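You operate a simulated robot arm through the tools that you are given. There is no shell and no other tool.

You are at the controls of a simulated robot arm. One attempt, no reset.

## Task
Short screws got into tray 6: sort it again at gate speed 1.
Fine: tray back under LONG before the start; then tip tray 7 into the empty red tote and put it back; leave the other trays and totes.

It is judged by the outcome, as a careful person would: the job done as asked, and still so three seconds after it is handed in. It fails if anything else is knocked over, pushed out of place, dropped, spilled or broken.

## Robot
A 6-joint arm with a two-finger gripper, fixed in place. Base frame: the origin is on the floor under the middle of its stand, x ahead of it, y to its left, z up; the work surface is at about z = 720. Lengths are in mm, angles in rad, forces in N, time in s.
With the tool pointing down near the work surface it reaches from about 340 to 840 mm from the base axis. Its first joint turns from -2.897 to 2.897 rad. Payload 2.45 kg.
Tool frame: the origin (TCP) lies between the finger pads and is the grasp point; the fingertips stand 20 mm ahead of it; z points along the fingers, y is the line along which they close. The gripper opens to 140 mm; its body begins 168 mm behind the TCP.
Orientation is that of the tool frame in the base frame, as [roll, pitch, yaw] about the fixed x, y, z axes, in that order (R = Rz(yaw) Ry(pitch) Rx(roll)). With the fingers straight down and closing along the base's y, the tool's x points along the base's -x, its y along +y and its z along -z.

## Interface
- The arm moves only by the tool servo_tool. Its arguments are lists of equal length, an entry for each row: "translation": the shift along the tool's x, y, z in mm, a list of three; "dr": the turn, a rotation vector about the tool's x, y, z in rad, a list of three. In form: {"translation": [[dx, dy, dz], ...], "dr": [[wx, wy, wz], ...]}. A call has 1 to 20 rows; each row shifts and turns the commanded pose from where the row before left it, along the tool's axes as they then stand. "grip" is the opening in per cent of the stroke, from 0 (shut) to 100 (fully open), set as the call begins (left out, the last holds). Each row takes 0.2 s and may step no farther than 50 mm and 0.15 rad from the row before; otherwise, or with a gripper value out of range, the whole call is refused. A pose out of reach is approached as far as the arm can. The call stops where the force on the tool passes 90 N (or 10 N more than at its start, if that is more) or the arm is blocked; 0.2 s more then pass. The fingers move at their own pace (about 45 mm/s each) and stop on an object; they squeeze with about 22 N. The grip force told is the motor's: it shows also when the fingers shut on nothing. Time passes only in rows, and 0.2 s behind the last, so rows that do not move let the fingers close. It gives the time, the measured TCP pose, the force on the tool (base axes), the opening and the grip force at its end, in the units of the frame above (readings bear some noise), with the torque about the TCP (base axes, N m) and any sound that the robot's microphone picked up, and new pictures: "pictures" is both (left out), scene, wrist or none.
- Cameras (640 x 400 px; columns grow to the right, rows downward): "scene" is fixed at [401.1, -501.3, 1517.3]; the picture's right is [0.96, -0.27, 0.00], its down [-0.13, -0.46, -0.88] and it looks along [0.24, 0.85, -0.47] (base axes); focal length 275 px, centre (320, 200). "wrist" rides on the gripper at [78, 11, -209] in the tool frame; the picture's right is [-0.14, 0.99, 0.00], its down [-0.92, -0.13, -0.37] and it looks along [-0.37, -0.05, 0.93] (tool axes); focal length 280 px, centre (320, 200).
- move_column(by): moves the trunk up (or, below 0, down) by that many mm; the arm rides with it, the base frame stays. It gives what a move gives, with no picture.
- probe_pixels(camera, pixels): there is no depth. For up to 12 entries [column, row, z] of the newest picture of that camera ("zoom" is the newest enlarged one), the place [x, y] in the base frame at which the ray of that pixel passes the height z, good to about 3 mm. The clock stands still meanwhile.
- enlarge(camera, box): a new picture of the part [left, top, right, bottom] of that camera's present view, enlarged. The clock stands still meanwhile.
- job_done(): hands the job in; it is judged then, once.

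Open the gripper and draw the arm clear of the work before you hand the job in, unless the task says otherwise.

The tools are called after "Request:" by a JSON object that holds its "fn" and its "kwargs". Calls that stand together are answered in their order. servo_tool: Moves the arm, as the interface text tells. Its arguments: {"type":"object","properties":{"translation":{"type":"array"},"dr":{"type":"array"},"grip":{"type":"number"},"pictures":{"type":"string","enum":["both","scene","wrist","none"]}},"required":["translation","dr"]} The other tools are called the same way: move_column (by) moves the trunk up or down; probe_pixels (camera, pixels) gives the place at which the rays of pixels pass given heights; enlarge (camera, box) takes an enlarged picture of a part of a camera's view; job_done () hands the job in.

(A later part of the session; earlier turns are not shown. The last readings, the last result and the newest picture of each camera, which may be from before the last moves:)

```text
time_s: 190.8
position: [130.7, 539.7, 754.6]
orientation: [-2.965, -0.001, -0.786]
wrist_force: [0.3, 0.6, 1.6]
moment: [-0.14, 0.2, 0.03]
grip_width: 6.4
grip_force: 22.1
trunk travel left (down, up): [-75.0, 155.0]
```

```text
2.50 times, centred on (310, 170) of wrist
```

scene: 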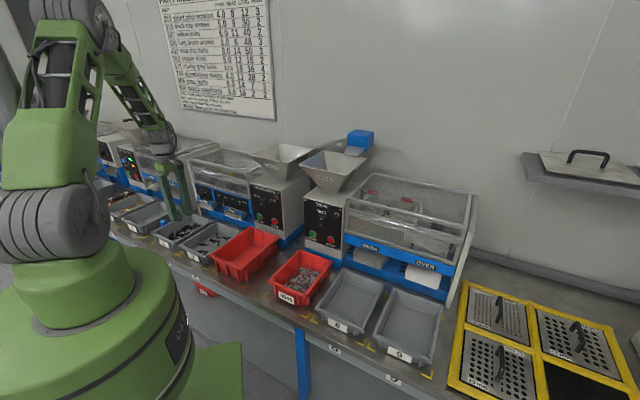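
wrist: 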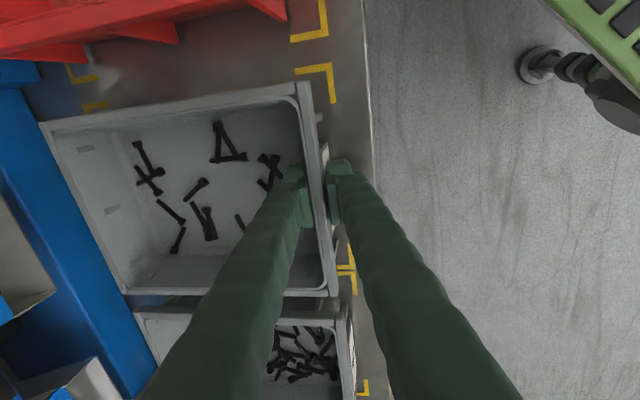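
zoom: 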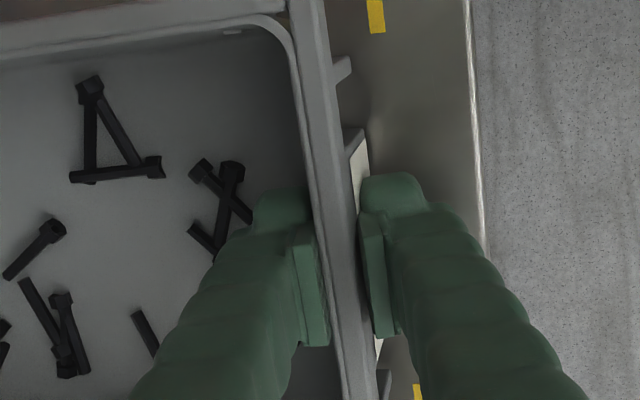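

Good grip (6.4 mm, supporting moment). I lift slowly and check the load.

Request:
{"fn": "servo_tool", "kwargs": {"translation": [[0, -0.5, -3], [0, -0.5, -3], [0, -0.87, -4.9], [0, -0.87, -4.9], [0, -0.87, -4.9], [0, 0, 0]], "dr": [[0, 0, 0], [0, 0, 0], [0, 0, 0], [0, 0, 0], [0, 0, 0], [0, 0, 0]], "pictures": "both"}}

Request:
{"fn": "enlarge", "kwargs": {"camera": "scene", "box": [140, 190, 280, 290]}}

```text
time_s: 192.2
position: [130.7, 541.1, 776.2]
orientation: [-2.965, -0.002, -0.787]
wrist_force: [0.3, -0.1, -3.1]
moment: [-0.2, 0.2, -0.02]
grip_width: 6.6
grip_force: 21.5
trunk travel left (down, up): [-75.0, 155.0]
```

scene: 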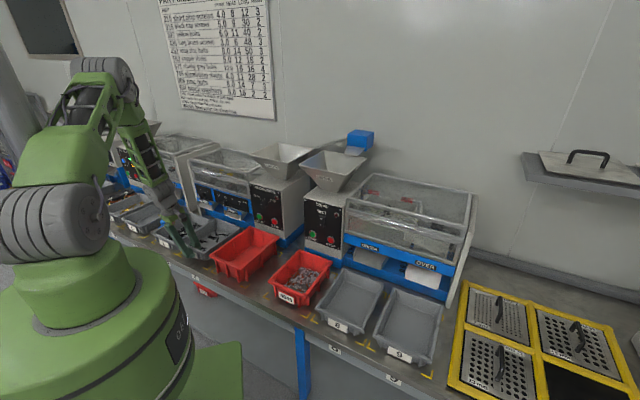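
wrist: 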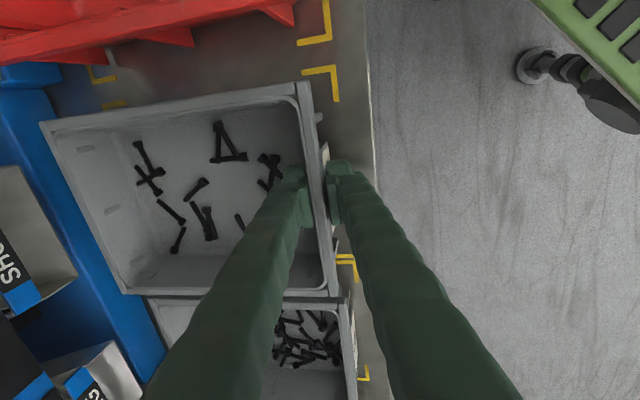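

```text
4.00 times, centred on (210, 240) of scene
```

zoom: 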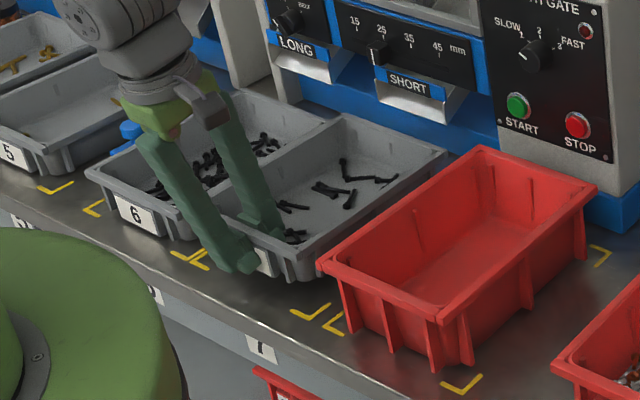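

Tray 7 is up and level (3.1 N). I back off 20 mm from the machine while rising, then lift to z≈905 to clear the tote.

Request:
{"fn": "servo_tool", "kwargs": {"translation": [[0, 4.2, -14.3], [0, 4.2, -14.3], [0, 4.2, -14.3], [0, -3.1, -17.7], [0, -3.1, -17.7], [0, -3.1, -17.7], [0, -3.1, -17.7], [0, -3.1, -17.7], [0, 0, 0]], "dr": [[0, 0, 0], [0, 0, 0], [0, 0, 0], [0, 0, 0], [0, 0, 0], [0, 0, 0], [0, 0, 0], [0, 0, 0], [0, 0, 0]], "pictures": "both"}}

```text
time_s: 194.2
position: [115.8, 525.9, 905.8]
orientation: [-2.965, -0.002, -0.785]
wrist_force: [-0.1, 0.3, -2.4]
moment: [-0.16, 0.21, -0.03]
grip_width: 6.6
grip_force: 22.1
trunk travel left (down, up): [-75.0, 155.0]
```

scene: 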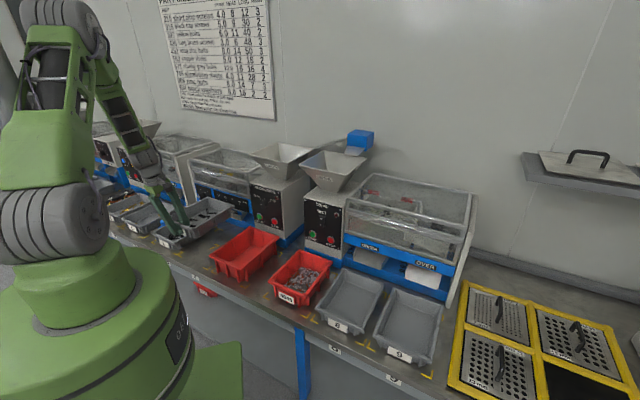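
wrist: 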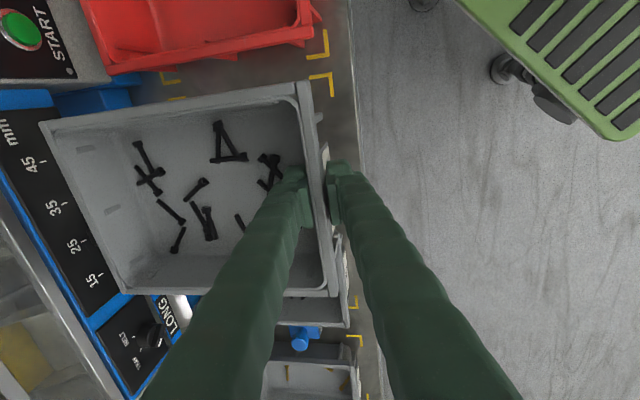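

Position fine with no blocking. I yaw the tray 90° clockwise in place so it extends over toward the tote.

Request:
{"fn": "servo_tool", "kwargs": {"translation": [[0, 0, 0], [0, 0, 0], [0, 0, 0], [0, 0, 0], [0, 0, 0], [0, 0, 0], [0, 0, 0], [0, 0, 0], [0, 0, 0]], "dr": [[0, 0.0085, 0.0484], [0, 0.0171, 0.0967], [0, 0.0171, 0.0967], [0, 0.0171, 0.0967], [0, 0.0171, 0.0967], [0, 0.0171, 0.0967], [0, 0.0171, 0.0967], [0, 0.0171, 0.0967], [0, 0.0085, 0.0484]], "pictures": "both"}}

```text
time_s: 196.2
position: [116.0, 525.8, 906.3]
orientation: [-2.963, 0.0, -1.575]
wrist_force: [-0.9, 0.2, -2.3]
moment: [-0.03, 0.27, -0.02]
grip_width: 6.4
grip_force: 21.8
trunk travel left (down, up): [-75.0, 155.0]
```

scene: 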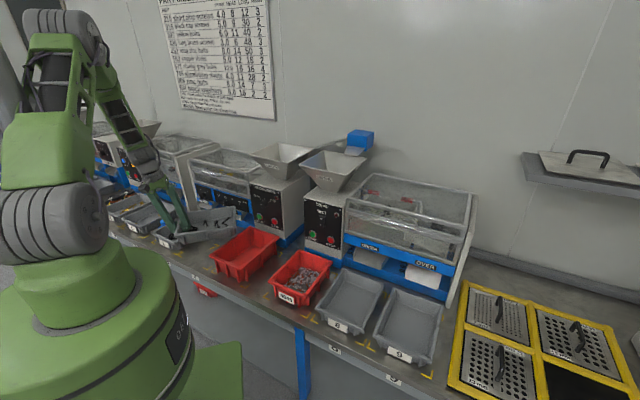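
wrist: 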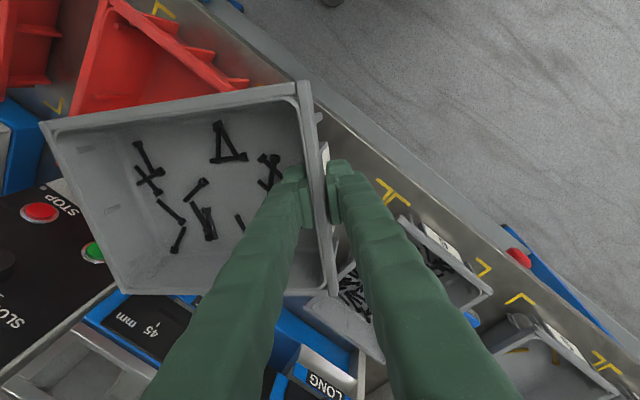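

Half-way and steady. I complete the second 45°.

Request:
{"fn": "servo_tool", "kwargs": {"translation": [[0, 0, 0], [0, 0, 0], [0, 0, 0], [0, 0, 0], [0, 0, 0], [0, 0, 0], [0, 0, 0], [0, 0, 0], [0, 0, 0]], "dr": [[0, 0.0085, 0.0484], [0, 0.0171, 0.0967], [0, 0.0171, 0.0967], [0, 0.0171, 0.0967], [0, 0.0171, 0.0967], [0, 0.0171, 0.0967], [0, 0.0171, 0.0967], [0, 0.0171, 0.0967], [0, 0.0085, 0.0484]], "pictures": "both"}}

```text
time_s: 198.2
position: [115.8, 526.6, 906.3]
orientation: [-2.964, 0.001, -2.36]
wrist_force: [0.2, -0.6, -2.8]
moment: [0.2, 0.19, 0.0]
grip_width: 6.3
grip_force: 21.6
trunk travel left (down, up): [-75.0, 155.0]
```

scene: 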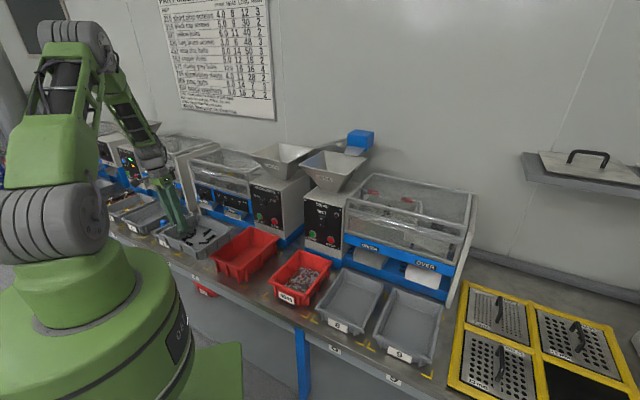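
wrist: 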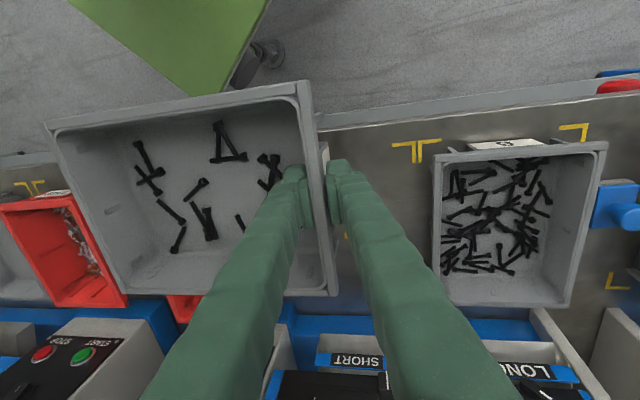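

The tray now extends to the right. I move it 126 mm toward the tote's centre line (u≈580), still above the rim.

Request:
{"fn": "servo_tool", "kwargs": {"translation": [[-15, 2, -0.4], [-25, 3.5, -0.6], [-25, 3.5, -0.6], [-25, 3.5, -0.6], [-25, 3.5, -0.6], [-11, 1.7, -0.3], [0, 0, 0]], "dr": [[0, 0, 0], [0, 0, 0], [0, 0, 0], [0, 0, 0], [0, 0, 0], [0, 0, 0], [0, 0, 0]], "pictures": "both"}}

Request:
{"fn": "enlarge", "kwargs": {"camera": "scene", "box": [140, 160, 330, 310]}}

```text
time_s: 199.8
position: [192.6, 627.8, 906.6]
orientation: [-2.965, 0.002, -2.359]
wrist_force: [-0.7, -0.2, -2.3]
moment: [0.2, 0.17, -0.01]
grip_width: 6.3
grip_force: 22.5
trunk travel left (down, up): [-75.0, 155.0]
```

scene: 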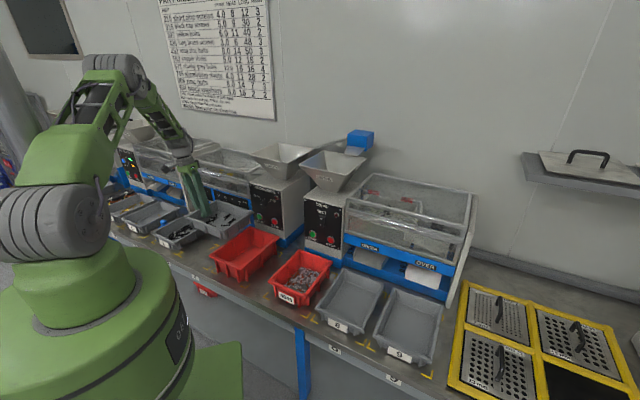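
wrist: 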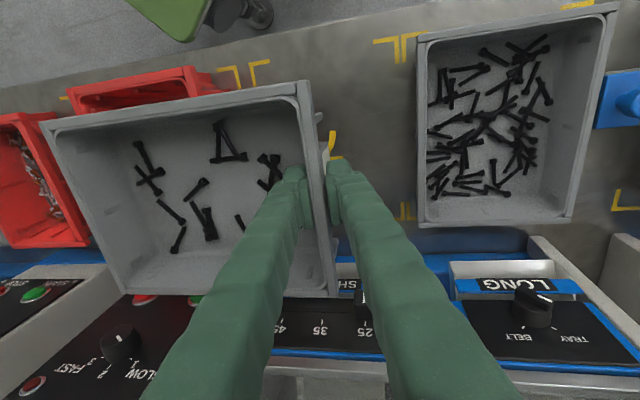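

```text
2.67 times, centred on (235, 235) of scene
```

zoom: 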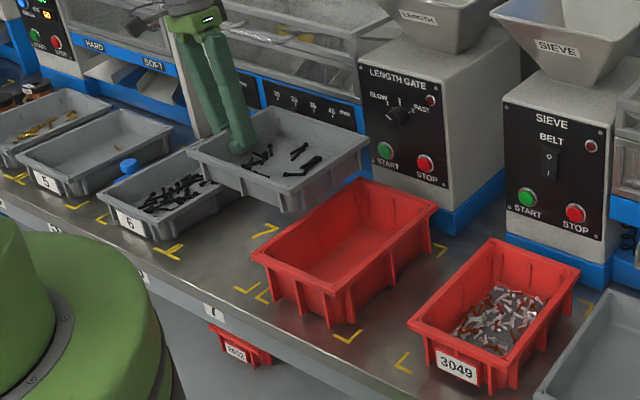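

Tray 7 is level beside the tote's centre line. I pivot it about its far lip from 0° to ~55°.

Request:
{"fn": "servo_tool", "kwargs": {"translation": [[0, -1.2, -8.5], [0, -2.46, -16.9], [0, -2.46, -16.9], [0, -2.46, -16.9], [0, -2.46, -16.9], [0, -2.46, -16.9], [0, -2.46, -16.9], [0, -2.46, -16.9], [0, -2.46, -16.9], [0, -2.46, -16.9], [0, -2.46, -16.9], [0, -1.2, -8.5], [0, 0, 0]], "dr": [[-0.04, 0, 0], [-0.08, 0, 0], [-0.08, 0, 0], [-0.08, 0, 0], [-0.08, 0, 0], [-0.08, 0, 0], [-0.08, 0, 0], [-0.08, 0, 0], [-0.08, 0, 0], [-0.08, 0, 0], [-0.08, 0, 0], [-0.04, 0, 0], [0, 0, 0]], "pictures": "both"}}

Request:
{"fn": "enlarge", "kwargs": {"camera": "scene", "box": [140, 160, 330, 310]}}

```text
time_s: 202.6
position: [238.5, 580.8, 1075.7]
orientation: [2.439, 0.001, -2.357]
wrist_force: [0.4, 0.0, -2.1]
moment: [0.12, 0.09, 0.03]
grip_width: 6.5
grip_force: 21.9
trunk travel left (down, up): [-75.0, 155.0]
```

scene: 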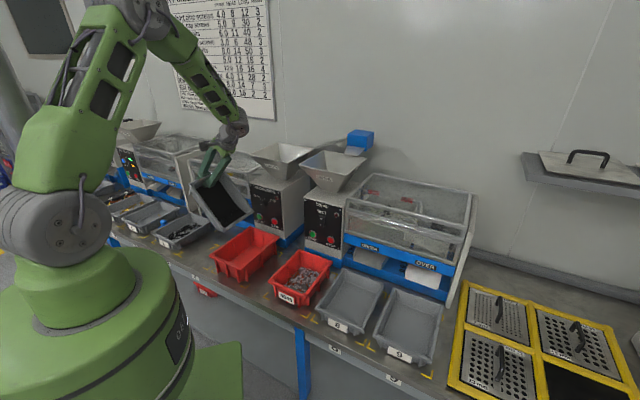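
wrist: 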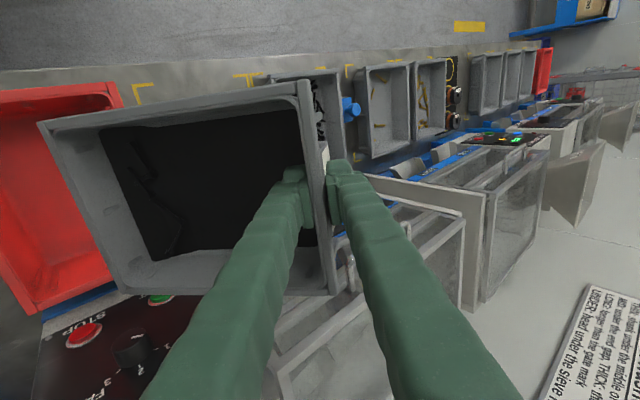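

```text
2.67 times, centred on (235, 235) of scene
```

zoom: 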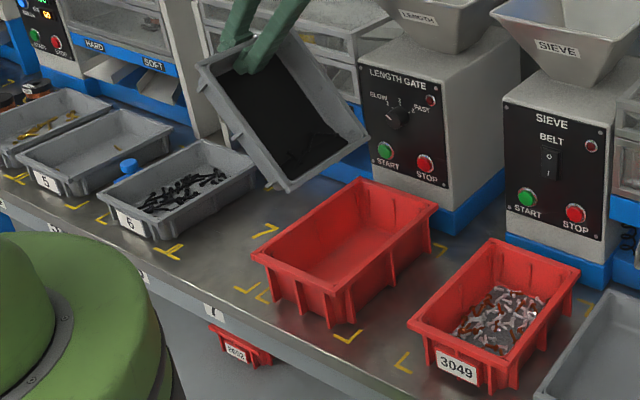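

Lip is over the tote at (u≈579, v≈−94). I lower 86 mm toward the rim and continue tilting to ~70°.

Request:
{"fn": "servo_tool", "kwargs": {"translation": [[0, -13.9, 16.4], [0, -13.9, 16.4], [0, -13.9, 16.4], [0, -13.9, 16.4], [0, -1.38, -10.59], [0, -1.38, -10.59], [0, -1.38, -10.59], [0, -1.38, -10.59], [0, -1.38, -10.59], [0, -1.38, -10.59], [0, -1.38, -10.59], [0, 0, 0]], "dr": [[0, 0, 0], [0, 0, 0], [0, 0, 0], [0, 0, 0], [-0.05, 0, 0], [-0.05, 0, 0], [-0.05, 0, 0], [-0.05, 0, 0], [-0.05, 0, 0], [-0.05, 0, 0], [-0.05, 0, 0], [0, 0, 0]], "pictures": "both"}}

Request:
{"fn": "enlarge", "kwargs": {"camera": "scene", "box": [140, 160, 330, 310]}}

```text
time_s: 205.2
position: [282.6, 536.8, 1031.4]
orientation: [2.088, 0.002, -2.356]
wrist_force: [-0.3, 0.2, -3.4]
moment: [0.06, 0.05, -0.01]
grip_width: 6.6
grip_force: 22.0
trunk travel left (down, up): [-75.0, 155.0]
```

scene: 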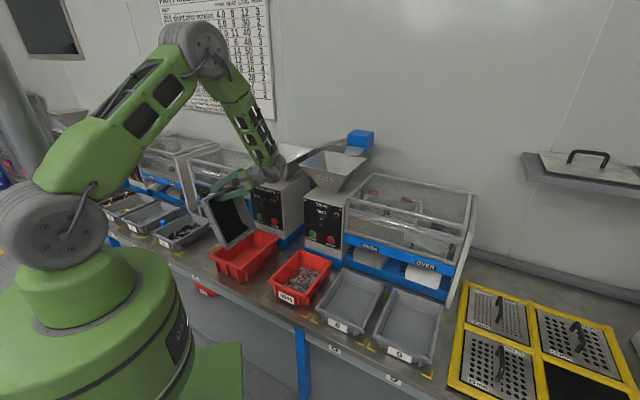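
wrist: 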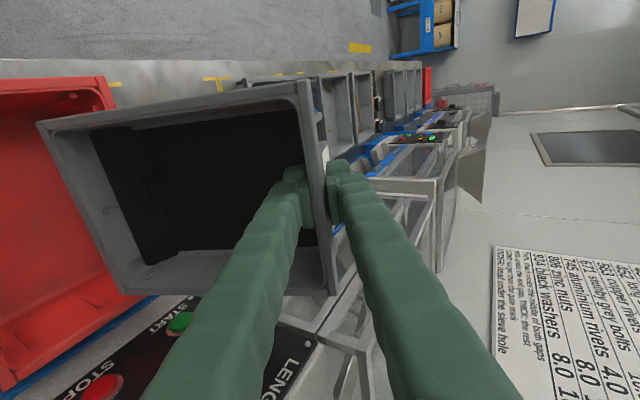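

```text
2.67 times, centred on (235, 235) of scene
```

zoom: 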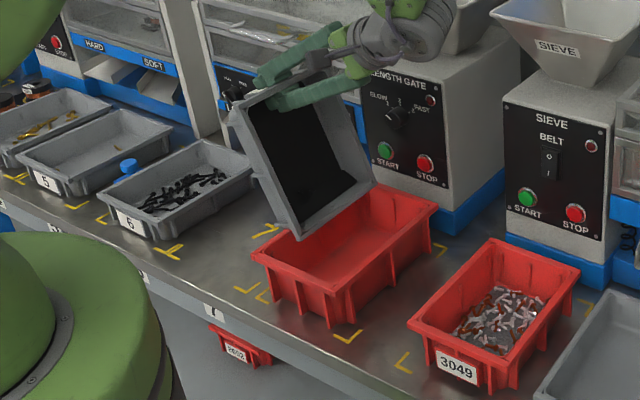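

Still nothing spilled at 70°, lip ~30 mm above the tote rim. I continue to ~90°, lowering slightly.

Request:
{"fn": "servo_tool", "kwargs": {"translation": [[0, -3.2, -9.75], [0, -3.2, -9.75], [0, -3.2, -9.75], [0, -3.2, -9.75], [0, -3.2, -9.9], [0, -3.2, -10], [0, -1.38, -10.59], [0, 0, 0]], "dr": [[-0.05, 0, 0], [-0.05, 0, 0], [-0.05, 0, 0], [-0.05, 0, 0], [-0.05, 0, 0], [-0.05, 0, 0], [-0.05, 0, 0], [0, 0, 0]], "pictures": "both"}}

Request:
{"fn": "enlarge", "kwargs": {"camera": "scene", "box": [140, 160, 330, 310]}}

Request:
{"fn": "enlarge", "kwargs": {"camera": "wrist", "box": [0, 60, 340, 320]}}

```text
time_s: 207.0
position: [334.5, 485.3, 1037.4]
orientation: [1.738, 0.003, -2.359]
wrist_force: [0.2, -0.5, -2.9]
moment: [-0.02, -0.02, 0.01]
grip_width: 6.8
grip_force: 22.1
trunk travel left (down, up): [-75.0, 155.0]
```

scene: 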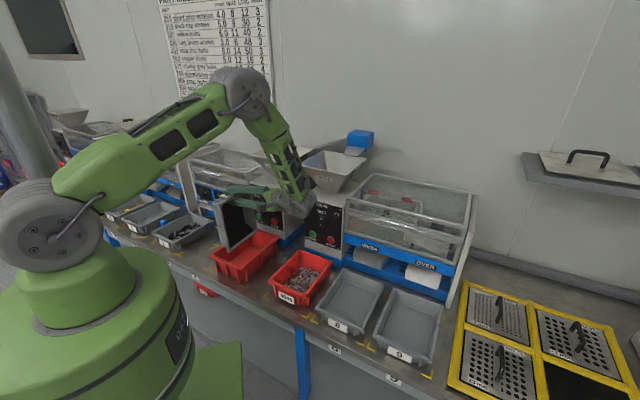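
wrist: 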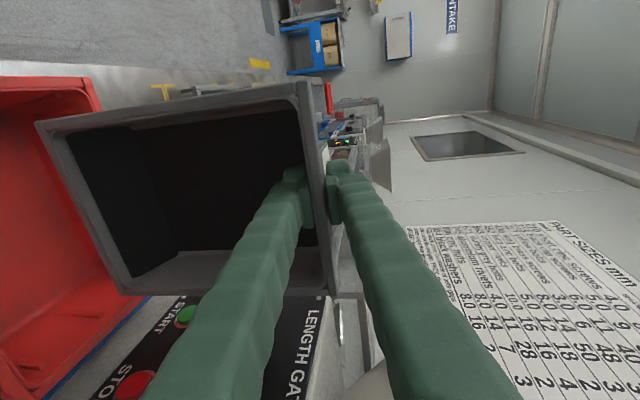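

```text
2.67 times, centred on (235, 235) of scene
```

zoom: 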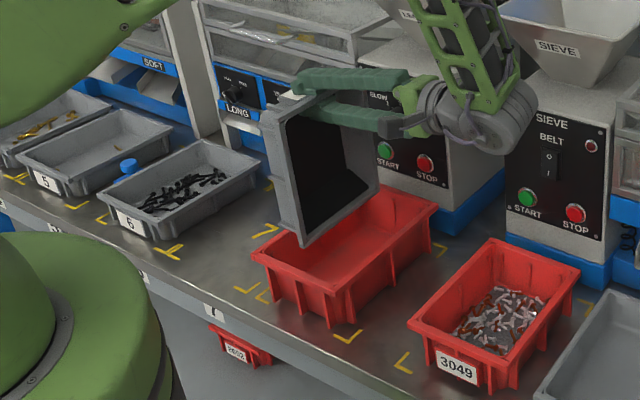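

```text
1.54 times, centred on (170, 190) of wrist
```

zoom: 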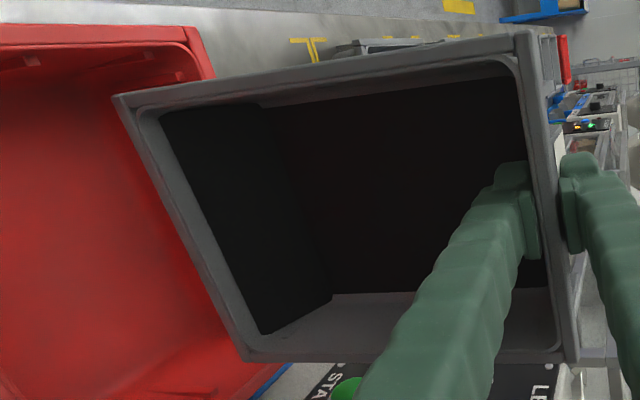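

At 90° the tote is directly under the lip but the few screws still rest on the end wall. I continue past 90° to ~115°.

Request:
{"fn": "servo_tool", "kwargs": {"translation": [[0, -1.38, -10.59], [0, -1.38, -10.59], [0, -1.38, -10.59], [0, -1.38, -10.59], [0, -1.38, -10.59], [0, 0, 0]], "dr": [[-0.05, 0, 0], [-0.05, 0, 0], [-0.05, 0, 0], [-0.05, 0, 0], [-0.05, 0, 0], [0, 0, 0]], "pictures": "both"}}

Request:
{"fn": "enlarge", "kwargs": {"camera": "scene", "box": [140, 160, 330, 310]}}

Request:
{"fn": "enlarge", "kwargs": {"camera": "wrist", "box": [0, 60, 340, 320]}}

```text
time_s: 208.4
position: [371.4, 445.9, 1033.9]
orientation: [1.489, 0.001, -2.358]
wrist_force: [0.6, 0.6, -1.2]
moment: [-0.06, -0.07, 0.01]
grip_width: 6.1
grip_force: 22.3
trunk travel left (down, up): [-75.0, 155.0]
```

scene: 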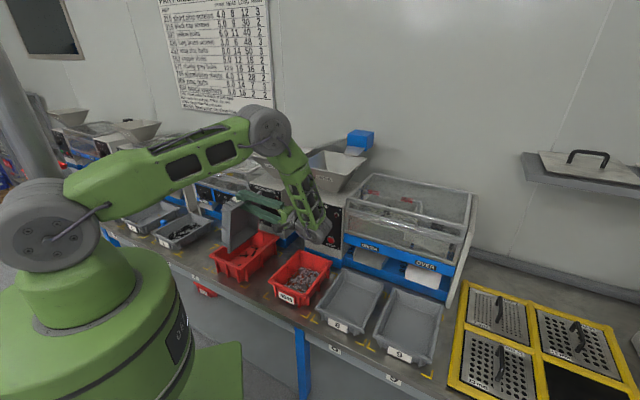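
wrist: 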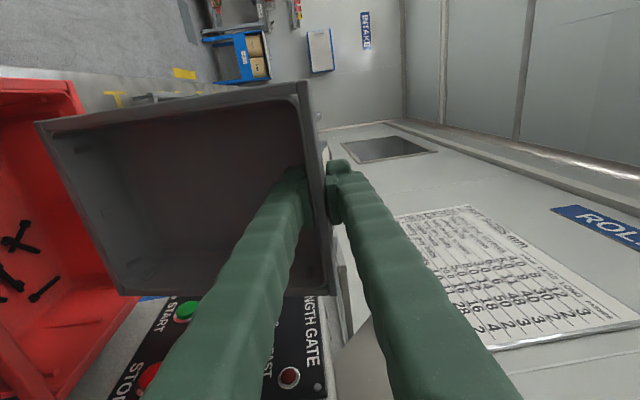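

```text
2.67 times, centred on (235, 235) of scene
```

zoom: 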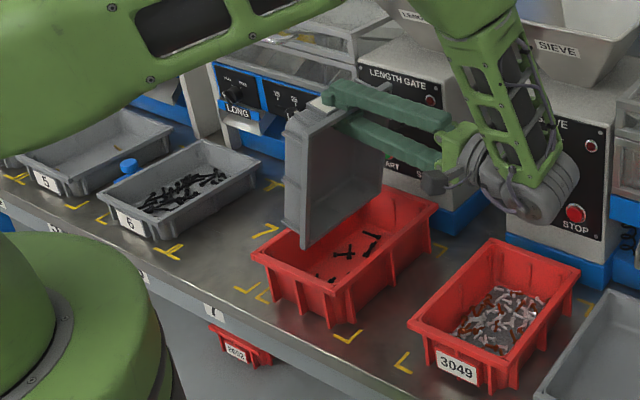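

```text
1.54 times, centred on (170, 190) of wrist
```

zoom: 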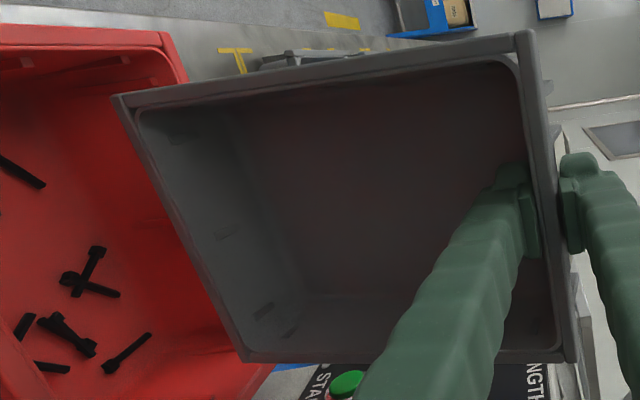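

Screws are in the tote and the tray weighs ~1.3 N. I tilt further to ~113° and inspect the inside for leftovers.

Request:
{"fn": "servo_tool", "kwargs": {"translation": [[0, -1.38, -10.59], [0, -1.38, -10.59], [0, -1.38, -10.59], [0, -1.38, -10.59], [0, 0, 0], [0, 0, 0], [0, 0, 0]], "dr": [[-0.05, 0, 0], [-0.05, 0, 0], [-0.05, 0, 0], [-0.05, 0, 0], [0, 0, 0], [0, 0, 0], [0, 0, 0]], "pictures": "both"}}

Request:
{"fn": "enlarge", "kwargs": {"camera": "wrist", "box": [30, 70, 340, 310]}}

Request:
{"fn": "enlarge", "kwargs": {"camera": "scene", "box": [190, 180, 330, 300]}}

```text
time_s: 210.0
position: [400.0, 418.3, 1021.2]
orientation: [1.291, 0.002, -2.36]
wrist_force: [0.0, 0.5, -1.6]
moment: [-0.06, -0.05, -0.01]
grip_width: 6.1
grip_force: 22.0
trunk travel left (down, up): [-75.0, 155.0]
```

scene: 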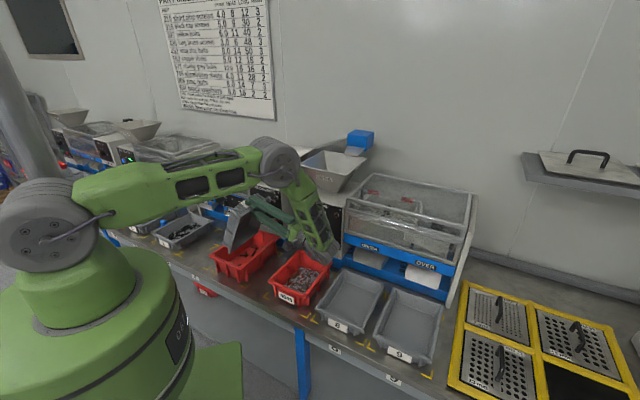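
wrist: 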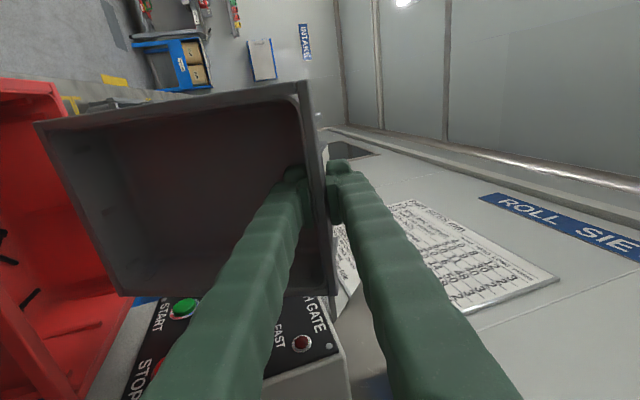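

```text
1.67 times, centred on (185, 190) of wrist
```

zoom: 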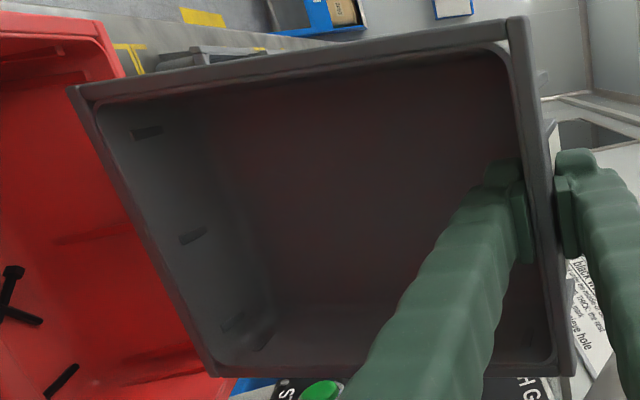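

```text
3.33 times, centred on (260, 240) of scene
```

zoom: 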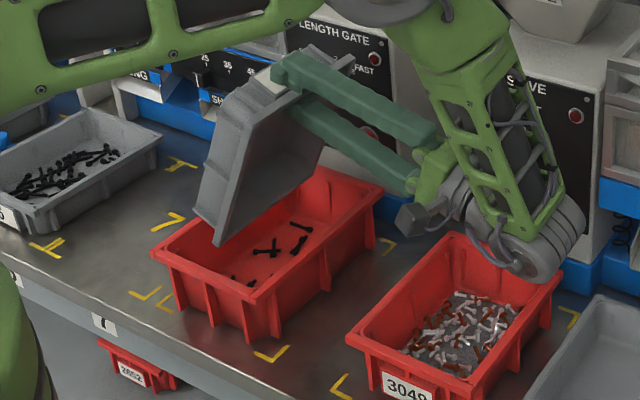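

Nearly empty; I look closer at a small mark in the corner near (155, 275) to make sure no screw is left.

Request:
{"fn": "enlarge", "kwargs": {"camera": "wrist", "box": [110, 230, 210, 310]}}

Request:
{"fn": "enlarge", "kwargs": {"camera": "wrist", "box": [40, 90, 320, 300]}}

```text
5.00 times, centred on (160, 270) of wrist
```

zoom: 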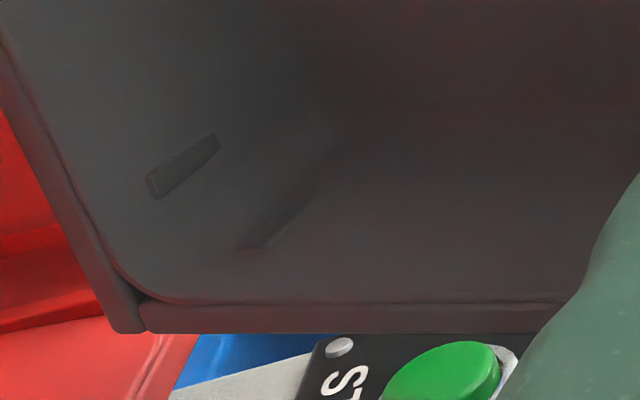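

```text
1.90 times, centred on (180, 195) of wrist
```

zoom: 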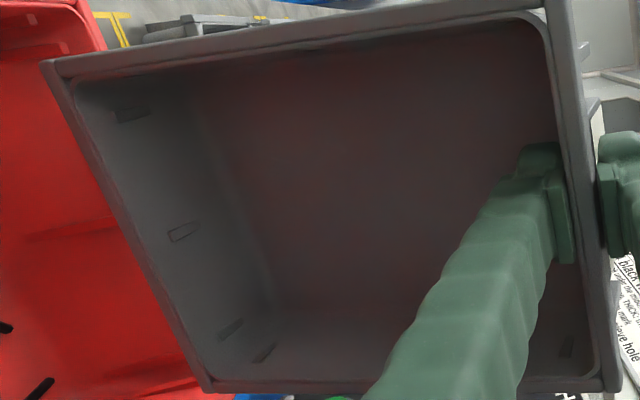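

Those are moulded notches; the tray is empty. I raise 100 mm and start pivoting the tray back toward level along the same path.

Request:
{"fn": "servo_tool", "kwargs": {"translation": [[0, 24, 6.9], [0, 24, 6.9], [0, 24, 6.9], [0, 24, 6.9], [0, 1.17, 21.3], [0, 1.17, 21.3], [0, 1.17, 21.3], [0, 1.17, 21.3], [0, 1.17, 21.3], [0, 1.17, 21.3], [0, 1.17, 21.3], [0, 1.17, 21.3], [0, 1.17, 21.3], [0, 1.17, 21.3], [0, 0, 0]], "dr": [[0, 0, 0], [0, 0, 0], [0, 0, 0], [0, 0, 0], [0.1, 0, 0], [0.1, 0, 0], [0.1, 0, 0], [0.1, 0, 0], [0.1, 0, 0], [0.1, 0, 0], [0.1, 0, 0], [0.1, 0, 0], [0.1, 0, 0], [0.1, 0, 0], [0, 0, 0]], "pictures": "scene"}}

```text
time_s: 213.2
position: [256.6, 563.2, 1098.6]
orientation: [2.291, 0.002, -2.359]
wrist_force: [0.0, -0.1, -1.3]
moment: [0.02, 0.04, 0.01]
grip_width: 6.1
grip_force: 22.0
trunk travel left (down, up): [-75.0, 155.0]
```

scene: 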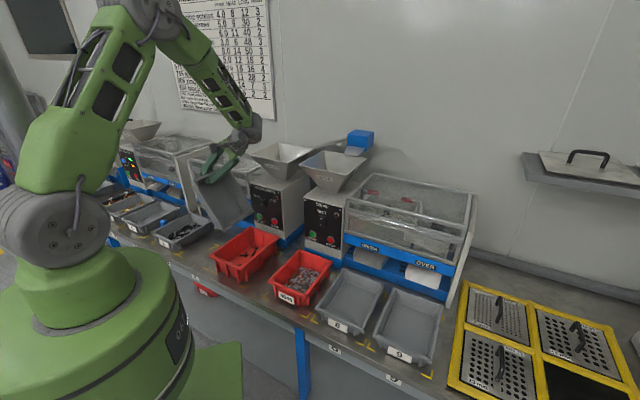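

On track. I complete the pivot back to level.

Request:
{"fn": "servo_tool", "kwargs": {"translation": [[0, 1.17, 21.3], [0, 1.17, 21.3], [0, 1.17, 21.3], [0, 1.17, 21.3], [0, 1.17, 21.3], [0, 1.17, 21.3], [0, 1.17, 21.3], [0, 1.17, 21.3], [0, 1.17, 21.3], [0, 1.17, 21.3], [0, 0, 0]], "dr": [[0.1, 0, 0], [0.1, 0, 0], [0.1, 0, 0], [0.1, 0, 0], [0.1, 0, 0], [0.1, 0, 0], [0.1, 0, 0], [0.1, 0, 0], [0.1, 0, 0], [0.1, 0, 0], [0, 0, 0]], "pictures": "both"}}

Request:
{"fn": "enlarge", "kwargs": {"camera": "scene", "box": [140, 170, 330, 310]}}

```text
time_s: 215.6
position: [194.1, 627.0, 915.1]
orientation: [-2.992, 0.004, -2.361]
wrist_force: [-0.2, -0.5, -1.9]
moment: [0.1, 0.05, 0.0]
grip_width: 6.6
grip_force: 22.4
trunk travel left (down, up): [-75.0, 155.0]
```

scene: 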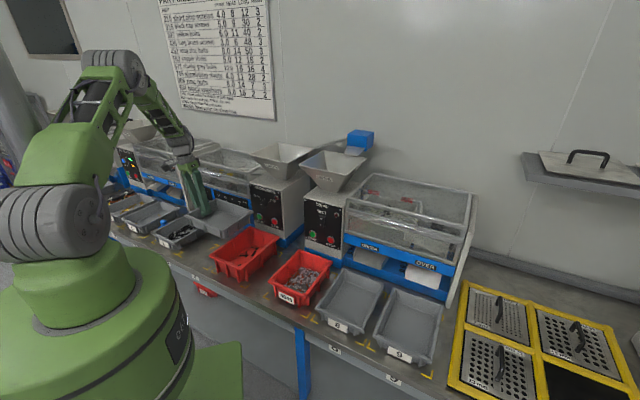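
wrist: 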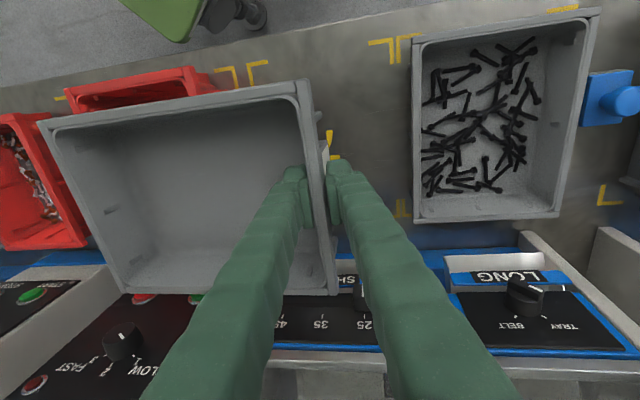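

```text
2.86 times, centred on (235, 240) of scene
```

zoom: 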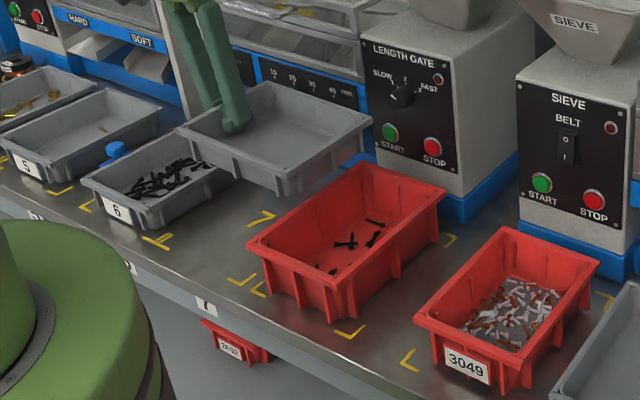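

Level and clear. I take the tray back out over the front (u≈454) and then yaw it 90° counter-clockwise.

Request:
{"fn": "servo_tool", "kwargs": {"translation": [[12, -1.5, 0.2], [22, -2.7, 0.4], [22, -2.7, 0.4], [22, -2.7, 0.4], [22, -2.7, 0.4], [22, -2.7, 0.4], [4.6, -0.8, 0.2], [0, 0, 0], [0, 0, 0], [0, 0, 0], [0, 0, 0], [0, 0, 0], [0, 0, 0], [0, 0, 0], [0, 0, 0], [0, 0, 0]], "dr": [[0, 0, 0], [0, 0, 0], [0, 0, 0], [0, 0, 0], [0, 0, 0], [0, 0, 0], [0, 0, 0], [0, -0.0072, -0.0485], [0, -0.0145, -0.0971], [0, -0.0145, -0.0971], [0, -0.0145, -0.0971], [0, -0.0145, -0.0971], [0, -0.0145, -0.0971], [0, -0.0145, -0.0971], [0, -0.0145, -0.0971], [0, -0.0072, -0.0485]], "pictures": "scene"}}

Request:
{"fn": "servo_tool", "kwargs": {"translation": [[0, 0, 0], [0, 0, 0], [0, 0, 0], [0, 0, 0], [0, 0, 0], [0, 0, 0], [0, 0, 0], [0, 0, 0], [0, 0, 0], [0, 0, 0]], "dr": [[0, -0.0072, -0.0485], [0, -0.0145, -0.0971], [0, -0.0145, -0.0971], [0, -0.0145, -0.0971], [0, -0.0145, -0.0971], [0, -0.0145, -0.0971], [0, -0.0145, -0.0971], [0, -0.0145, -0.0971], [0, -0.0072, -0.0485], [0, 0, 0]], "pictures": "both"}}

```text
time_s: 219.0
position: [114.9, 526.6, 913.7]
orientation: [-2.992, 0.001, -1.573]
wrist_force: [0.5, -0.3, -2.0]
moment: [0.03, 0.17, 0.04]
grip_width: 6.3
grip_force: 22.1
trunk travel left (down, up): [-75.0, 155.0]
```

scene: 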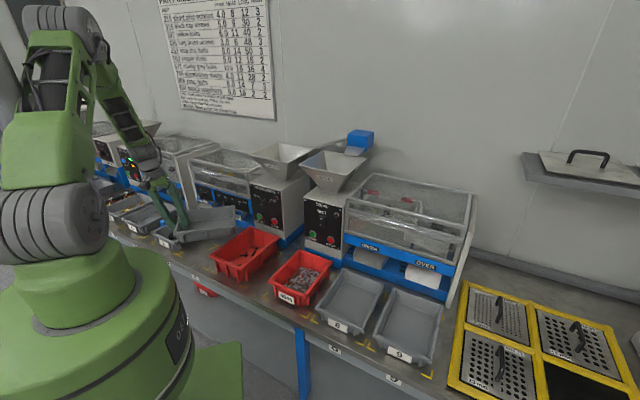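

```text
time_s: 221.2
position: [115.2, 527.5, 914.6]
orientation: [-2.993, -0.001, -0.787]
wrist_force: [-0.5, -0.3, -1.7]
moment: [-0.12, 0.12, 0.05]
grip_width: 6.3
grip_force: 22.5
trunk travel left (down, up): [-75.0, 155.0]
```

scene: 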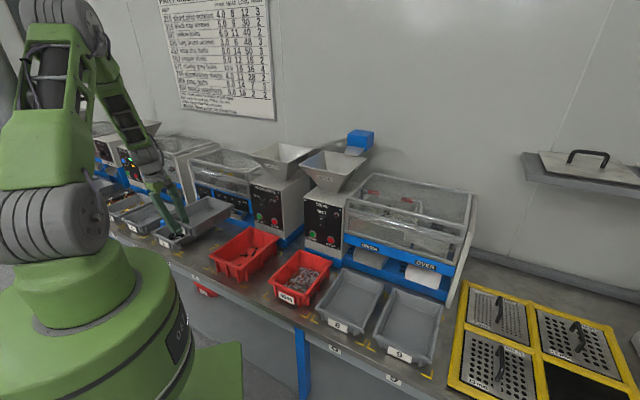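
wrist: 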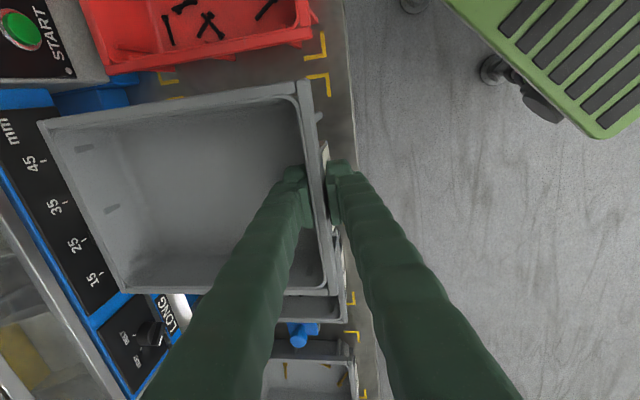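

Tray 7 is back in its bench-aligned attitude. I measure its rim relative to the slot before placing.

Request:
{"fn": "enlarge", "kwargs": {"camera": "wrist", "box": [25, 65, 355, 310]}}

Request:
{"fn": "probe_pixels", "kwargs": {"camera": "zoom", "pixels": [[508, 28, 928], [564, 373, 928], [80, 95, 928], [218, 371, 928], [488, 30, 928]]}}

```text
1.63 times, centred on (190, 188) of wrist
```

zoom: 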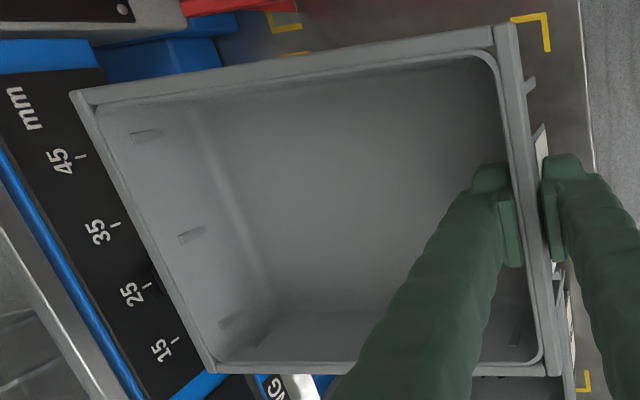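

```text
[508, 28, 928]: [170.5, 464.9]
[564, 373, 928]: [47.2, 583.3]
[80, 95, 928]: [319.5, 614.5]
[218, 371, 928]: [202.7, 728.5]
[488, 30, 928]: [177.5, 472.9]
```

I refine the corner picks to the rim's outer corners.

Request:
{"fn": "probe_pixels", "kwargs": {"camera": "zoom", "pixels": [[516, 24, 928], [562, 375, 928], [72, 93, 928], [213, 373, 928]]}}

```text
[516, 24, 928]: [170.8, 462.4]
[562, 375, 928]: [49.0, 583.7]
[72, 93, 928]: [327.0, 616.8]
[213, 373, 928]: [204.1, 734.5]
```

The tray is level, needing +20 mm in u and almost nothing sideways. I lower it and move it in to the slot, stopping at z≈790.

Request:
{"fn": "servo_tool", "kwargs": {"translation": [[0, 3.3, 22.25], [0, 3.3, 22.25], [0, 3.3, 22.25], [0, 3.3, 22.25], [0.25, -7.3, 18.8], [0.25, -7.3, 18.8], [0, 0, 0]], "dr": [[0, 0, 0], [0, 0, 0], [0, 0, 0], [0, 0, 0], [0, 0, 0], [0, 0, 0], [0, 0, 0]], "pictures": "both"}}

Request:
{"fn": "enlarge", "kwargs": {"camera": "wrist", "box": [25, 45, 355, 310]}}

Request:
{"fn": "enlarge", "kwargs": {"camera": "scene", "box": [150, 190, 290, 290]}}

```text
time_s: 222.8
position: [130.4, 539.9, 789.7]
orientation: [-2.992, 0.001, -0.788]
wrist_force: [-0.3, -0.3, -1.3]
moment: [-0.09, 0.13, -0.01]
grip_width: 6.5
grip_force: 21.9
trunk travel left (down, up): [-75.0, 155.0]
```

scene: 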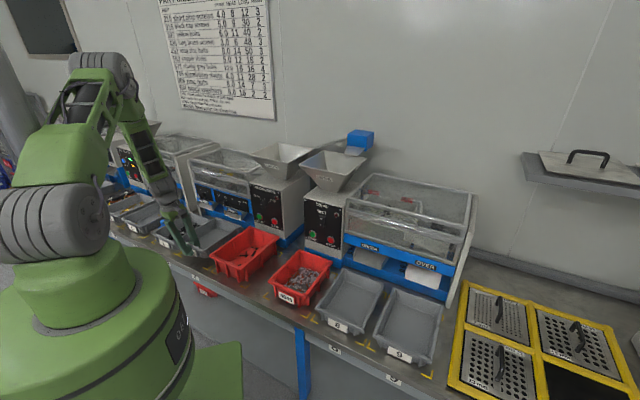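
wrist: 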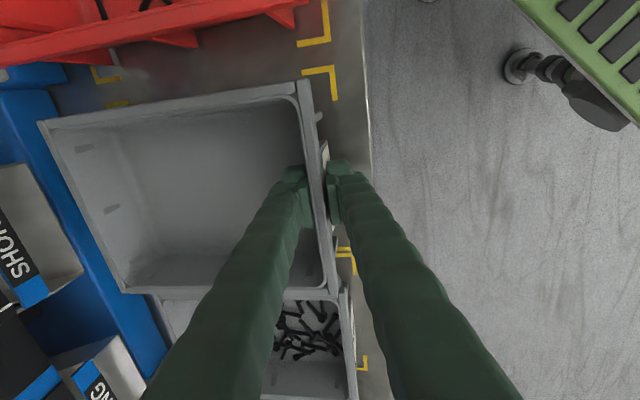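

```text
1.51 times, centred on (190, 178) of wrist
```

zoom: 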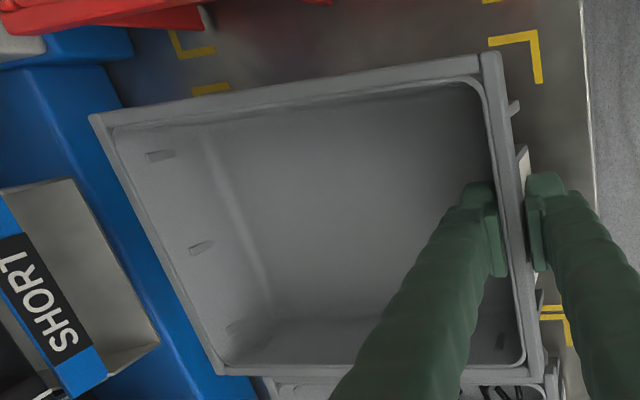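

```text
4.00 times, centred on (220, 240) of scene
```

zoom: 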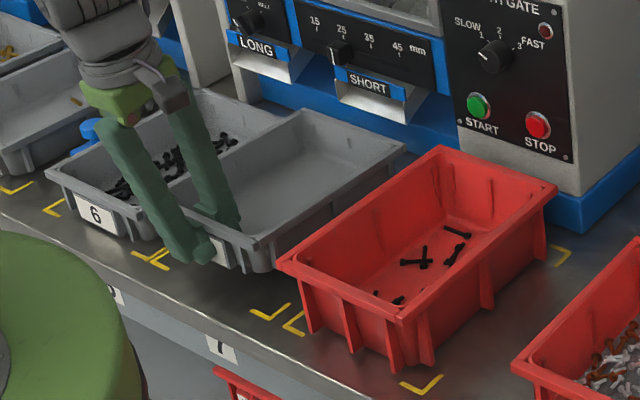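

Well aligned over its slot (u≈474, v≈−290). I lower the rest and feel for contact.

Request:
{"fn": "servo_tool", "kwargs": {"translation": [[-0.8, 1.85, 12.4], [-0.7, 1.85, 12.4], [0, 0, 0]], "dr": [[0, 0, 0], [0, 0, 0], [0, 0, 0]], "pictures": "none"}}

Request:
{"fn": "servo_tool", "kwargs": {"translation": [[0, 0.3, 1.98], [0, 0.3, 1.98], [0, 0, 0]], "dr": [[0, 0, 0], [0, 0, 0], [0, 0, 0]], "pictures": "none"}}

Request:
{"fn": "servo_tool", "kwargs": {"translation": [[0, 0.3, 1.98], [0, 0, 0]], "dr": [[0, 0, 0], [0, 0, 0]], "pictures": "none"}}

```text
time_s: 223.6
position: [128.5, 541.2, 763.8]
orientation: [-2.993, 0.0, -0.788]
wrist_force: [-0.6, 0.0, -1.4]
moment: [-0.12, 0.11, 0.0]
grip_width: 6.4
grip_force: 21.4
trunk travel left (down, up): [-75.0, 155.0]
```

```text
time_s: 224.4
position: [128.9, 541.8, 760.4]
orientation: [-2.991, -0.001, -0.788]
wrist_force: [-0.7, 0.1, -1.2]
moment: [-0.06, 0.11, 0.01]
grip_width: 6.3
grip_force: 21.8
trunk travel left (down, up): [-75.0, 155.0]
```

```text
time_s: 225.0
position: [129.0, 540.8, 758.6]
orientation: [-2.992, 0.0, -0.79]
wrist_force: [-0.5, 0.0, -1.0]
moment: [0.07, 0.03, 0.08]
grip_width: 6.0
grip_force: 21.7
trunk travel left (down, up): [-75.0, 155.0]
```

First contact at the far end. I lower another ~3 mm so the front settles too.

Request:
{"fn": "servo_tool", "kwargs": {"translation": [[0, 0.15, 1], [0, 0.15, 1], [0, 0.15, 1], [0, 0, 0]], "dr": [[0, 0, 0], [0, 0, 0], [0, 0, 0], [0, 0, 0]], "pictures": "none"}}

Request:
{"fn": "servo_tool", "kwargs": {"translation": [[0, 0.1, 0.8], [0, 0, 0]], "dr": [[0, 0, 0], [0, 0, 0]], "pictures": "wrist"}}

```text
time_s: 226.0
position: [129.4, 541.5, 755.4]
orientation: [-2.991, -0.001, -0.789]
wrist_force: [-1.1, -0.6, 3.0]
moment: [0.28, 0.13, 0.06]
grip_width: 6.3
grip_force: 22.3
trunk travel left (down, up): [-75.0, 155.0]
```

```text
time_s: 226.6
position: [130.6, 540.2, 754.9]
orientation: [-2.99, 0.0, -0.788]
wrist_force: [-0.2, -2.6, 10.5]
moment: [0.1, -0.02, -0.01]
grip_width: 6.4
grip_force: 21.9
trunk travel left (down, up): [-75.0, 155.0]
```

wrist: 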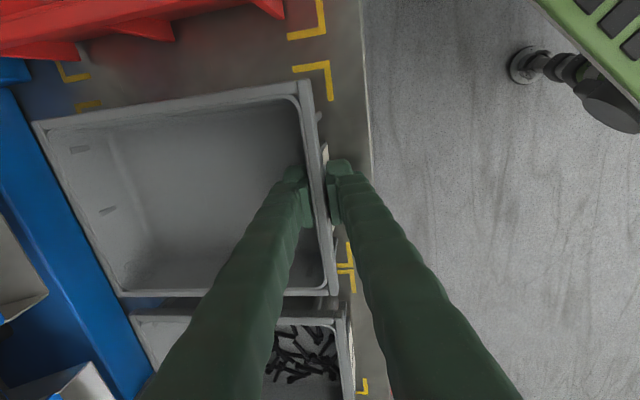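

The tray is firmly on the bench (10 N up). I open the fingers and withdraw along their direction.

Request:
{"fn": "servo_tool", "kwargs": {"translation": [[0, 0, 0], [0, 0, 0], [0, 0, 0]], "dr": [[0, 0, 0], [0, 0, 0], [0, 0, 0]], "grip": 17, "pictures": "wrist"}}

Request:
{"fn": "enlarge", "kwargs": {"camera": "wrist", "box": [200, 90, 420, 250]}}

```text
time_s: 227.4
position: [129.2, 541.1, 753.8]
orientation: [-2.991, -0.001, -0.787]
wrist_force: [-0.2, -0.5, 0.0]
moment: [0.02, 0.0, 0.03]
grip_width: 23.9
grip_force: 0.0
trunk travel left (down, up): [-75.0, 155.0]
```

wrist: 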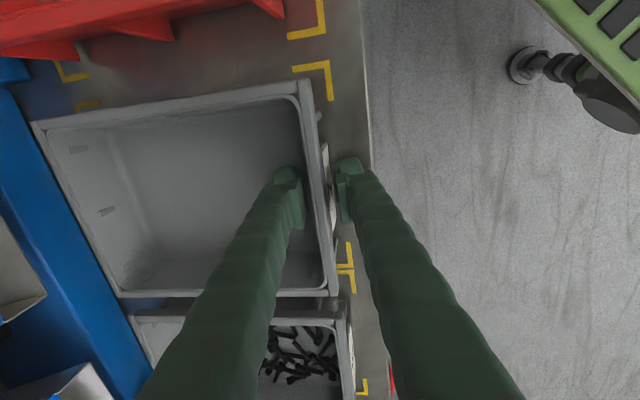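

```text
2.50 times, centred on (310, 170) of wrist
```

zoom: 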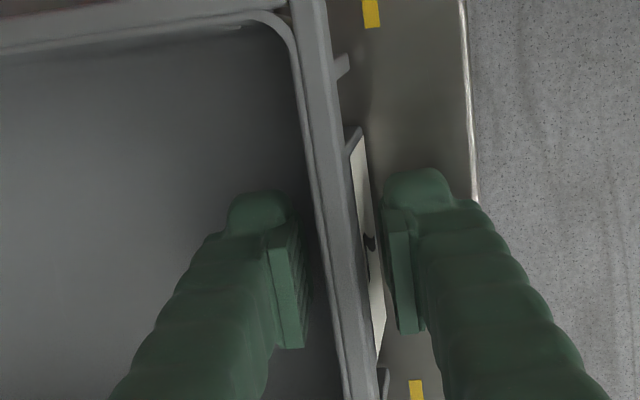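

Fingers are free of the wall. I withdraw along the finger direction, then straighten up and look at the result.

Request:
{"fn": "servo_tool", "kwargs": {"translation": [[0, 0, -15], [0, 0, -30], [0, 0, -40], [0, 0, -40], [0, 0, -40], [0, 0, -30]], "dr": [[0, 0, 0], [0, 0, 0], [0, 0, 0], [0, 0, 0], [-0.075, 0, 0], [-0.075, 0, 0]], "pictures": "both"}}

Request:
{"fn": "enlarge", "kwargs": {"camera": "scene", "box": [140, 190, 320, 310]}}

Request:
{"fn": "enlarge", "kwargs": {"camera": "wrist", "box": [130, 60, 350, 240]}}

```text
time_s: 228.8
position: [110.5, 522.2, 947.3]
orientation: [3.141, -0.001, -0.789]
wrist_force: [0.4, 0.3, 0.5]
moment: [-0.01, 0.01, -0.02]
grip_width: 23.5
grip_force: 0.1
trunk travel left (down, up): [-75.0, 155.0]
```

scene: 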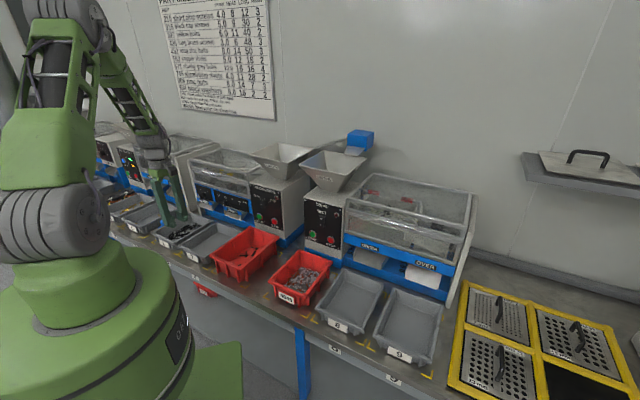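
wrist: 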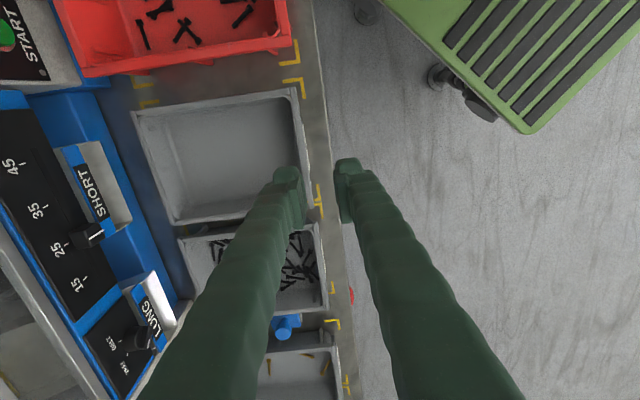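

```text
3.33 times, centred on (230, 250) of scene
```

zoom: 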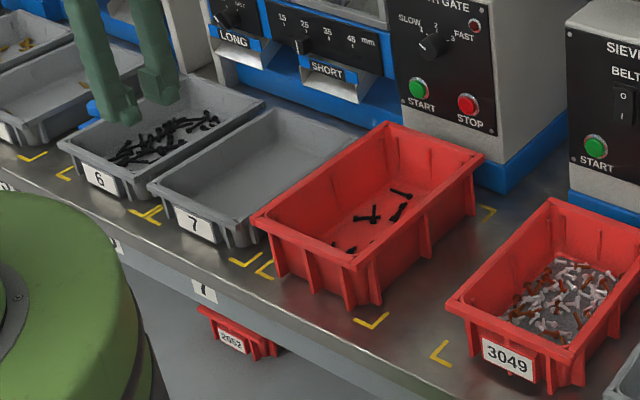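

```text
2.22 times, centred on (240, 150) of wrist
```

zoom: 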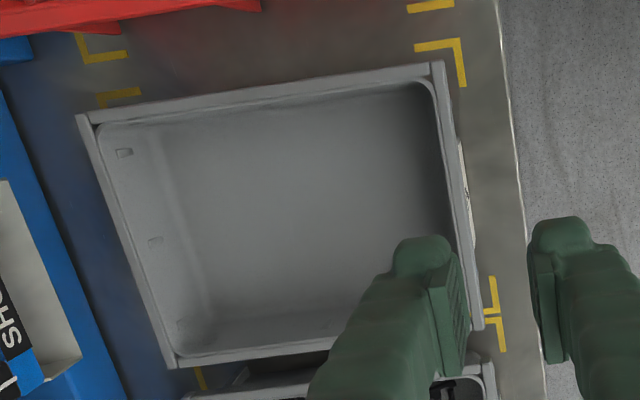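

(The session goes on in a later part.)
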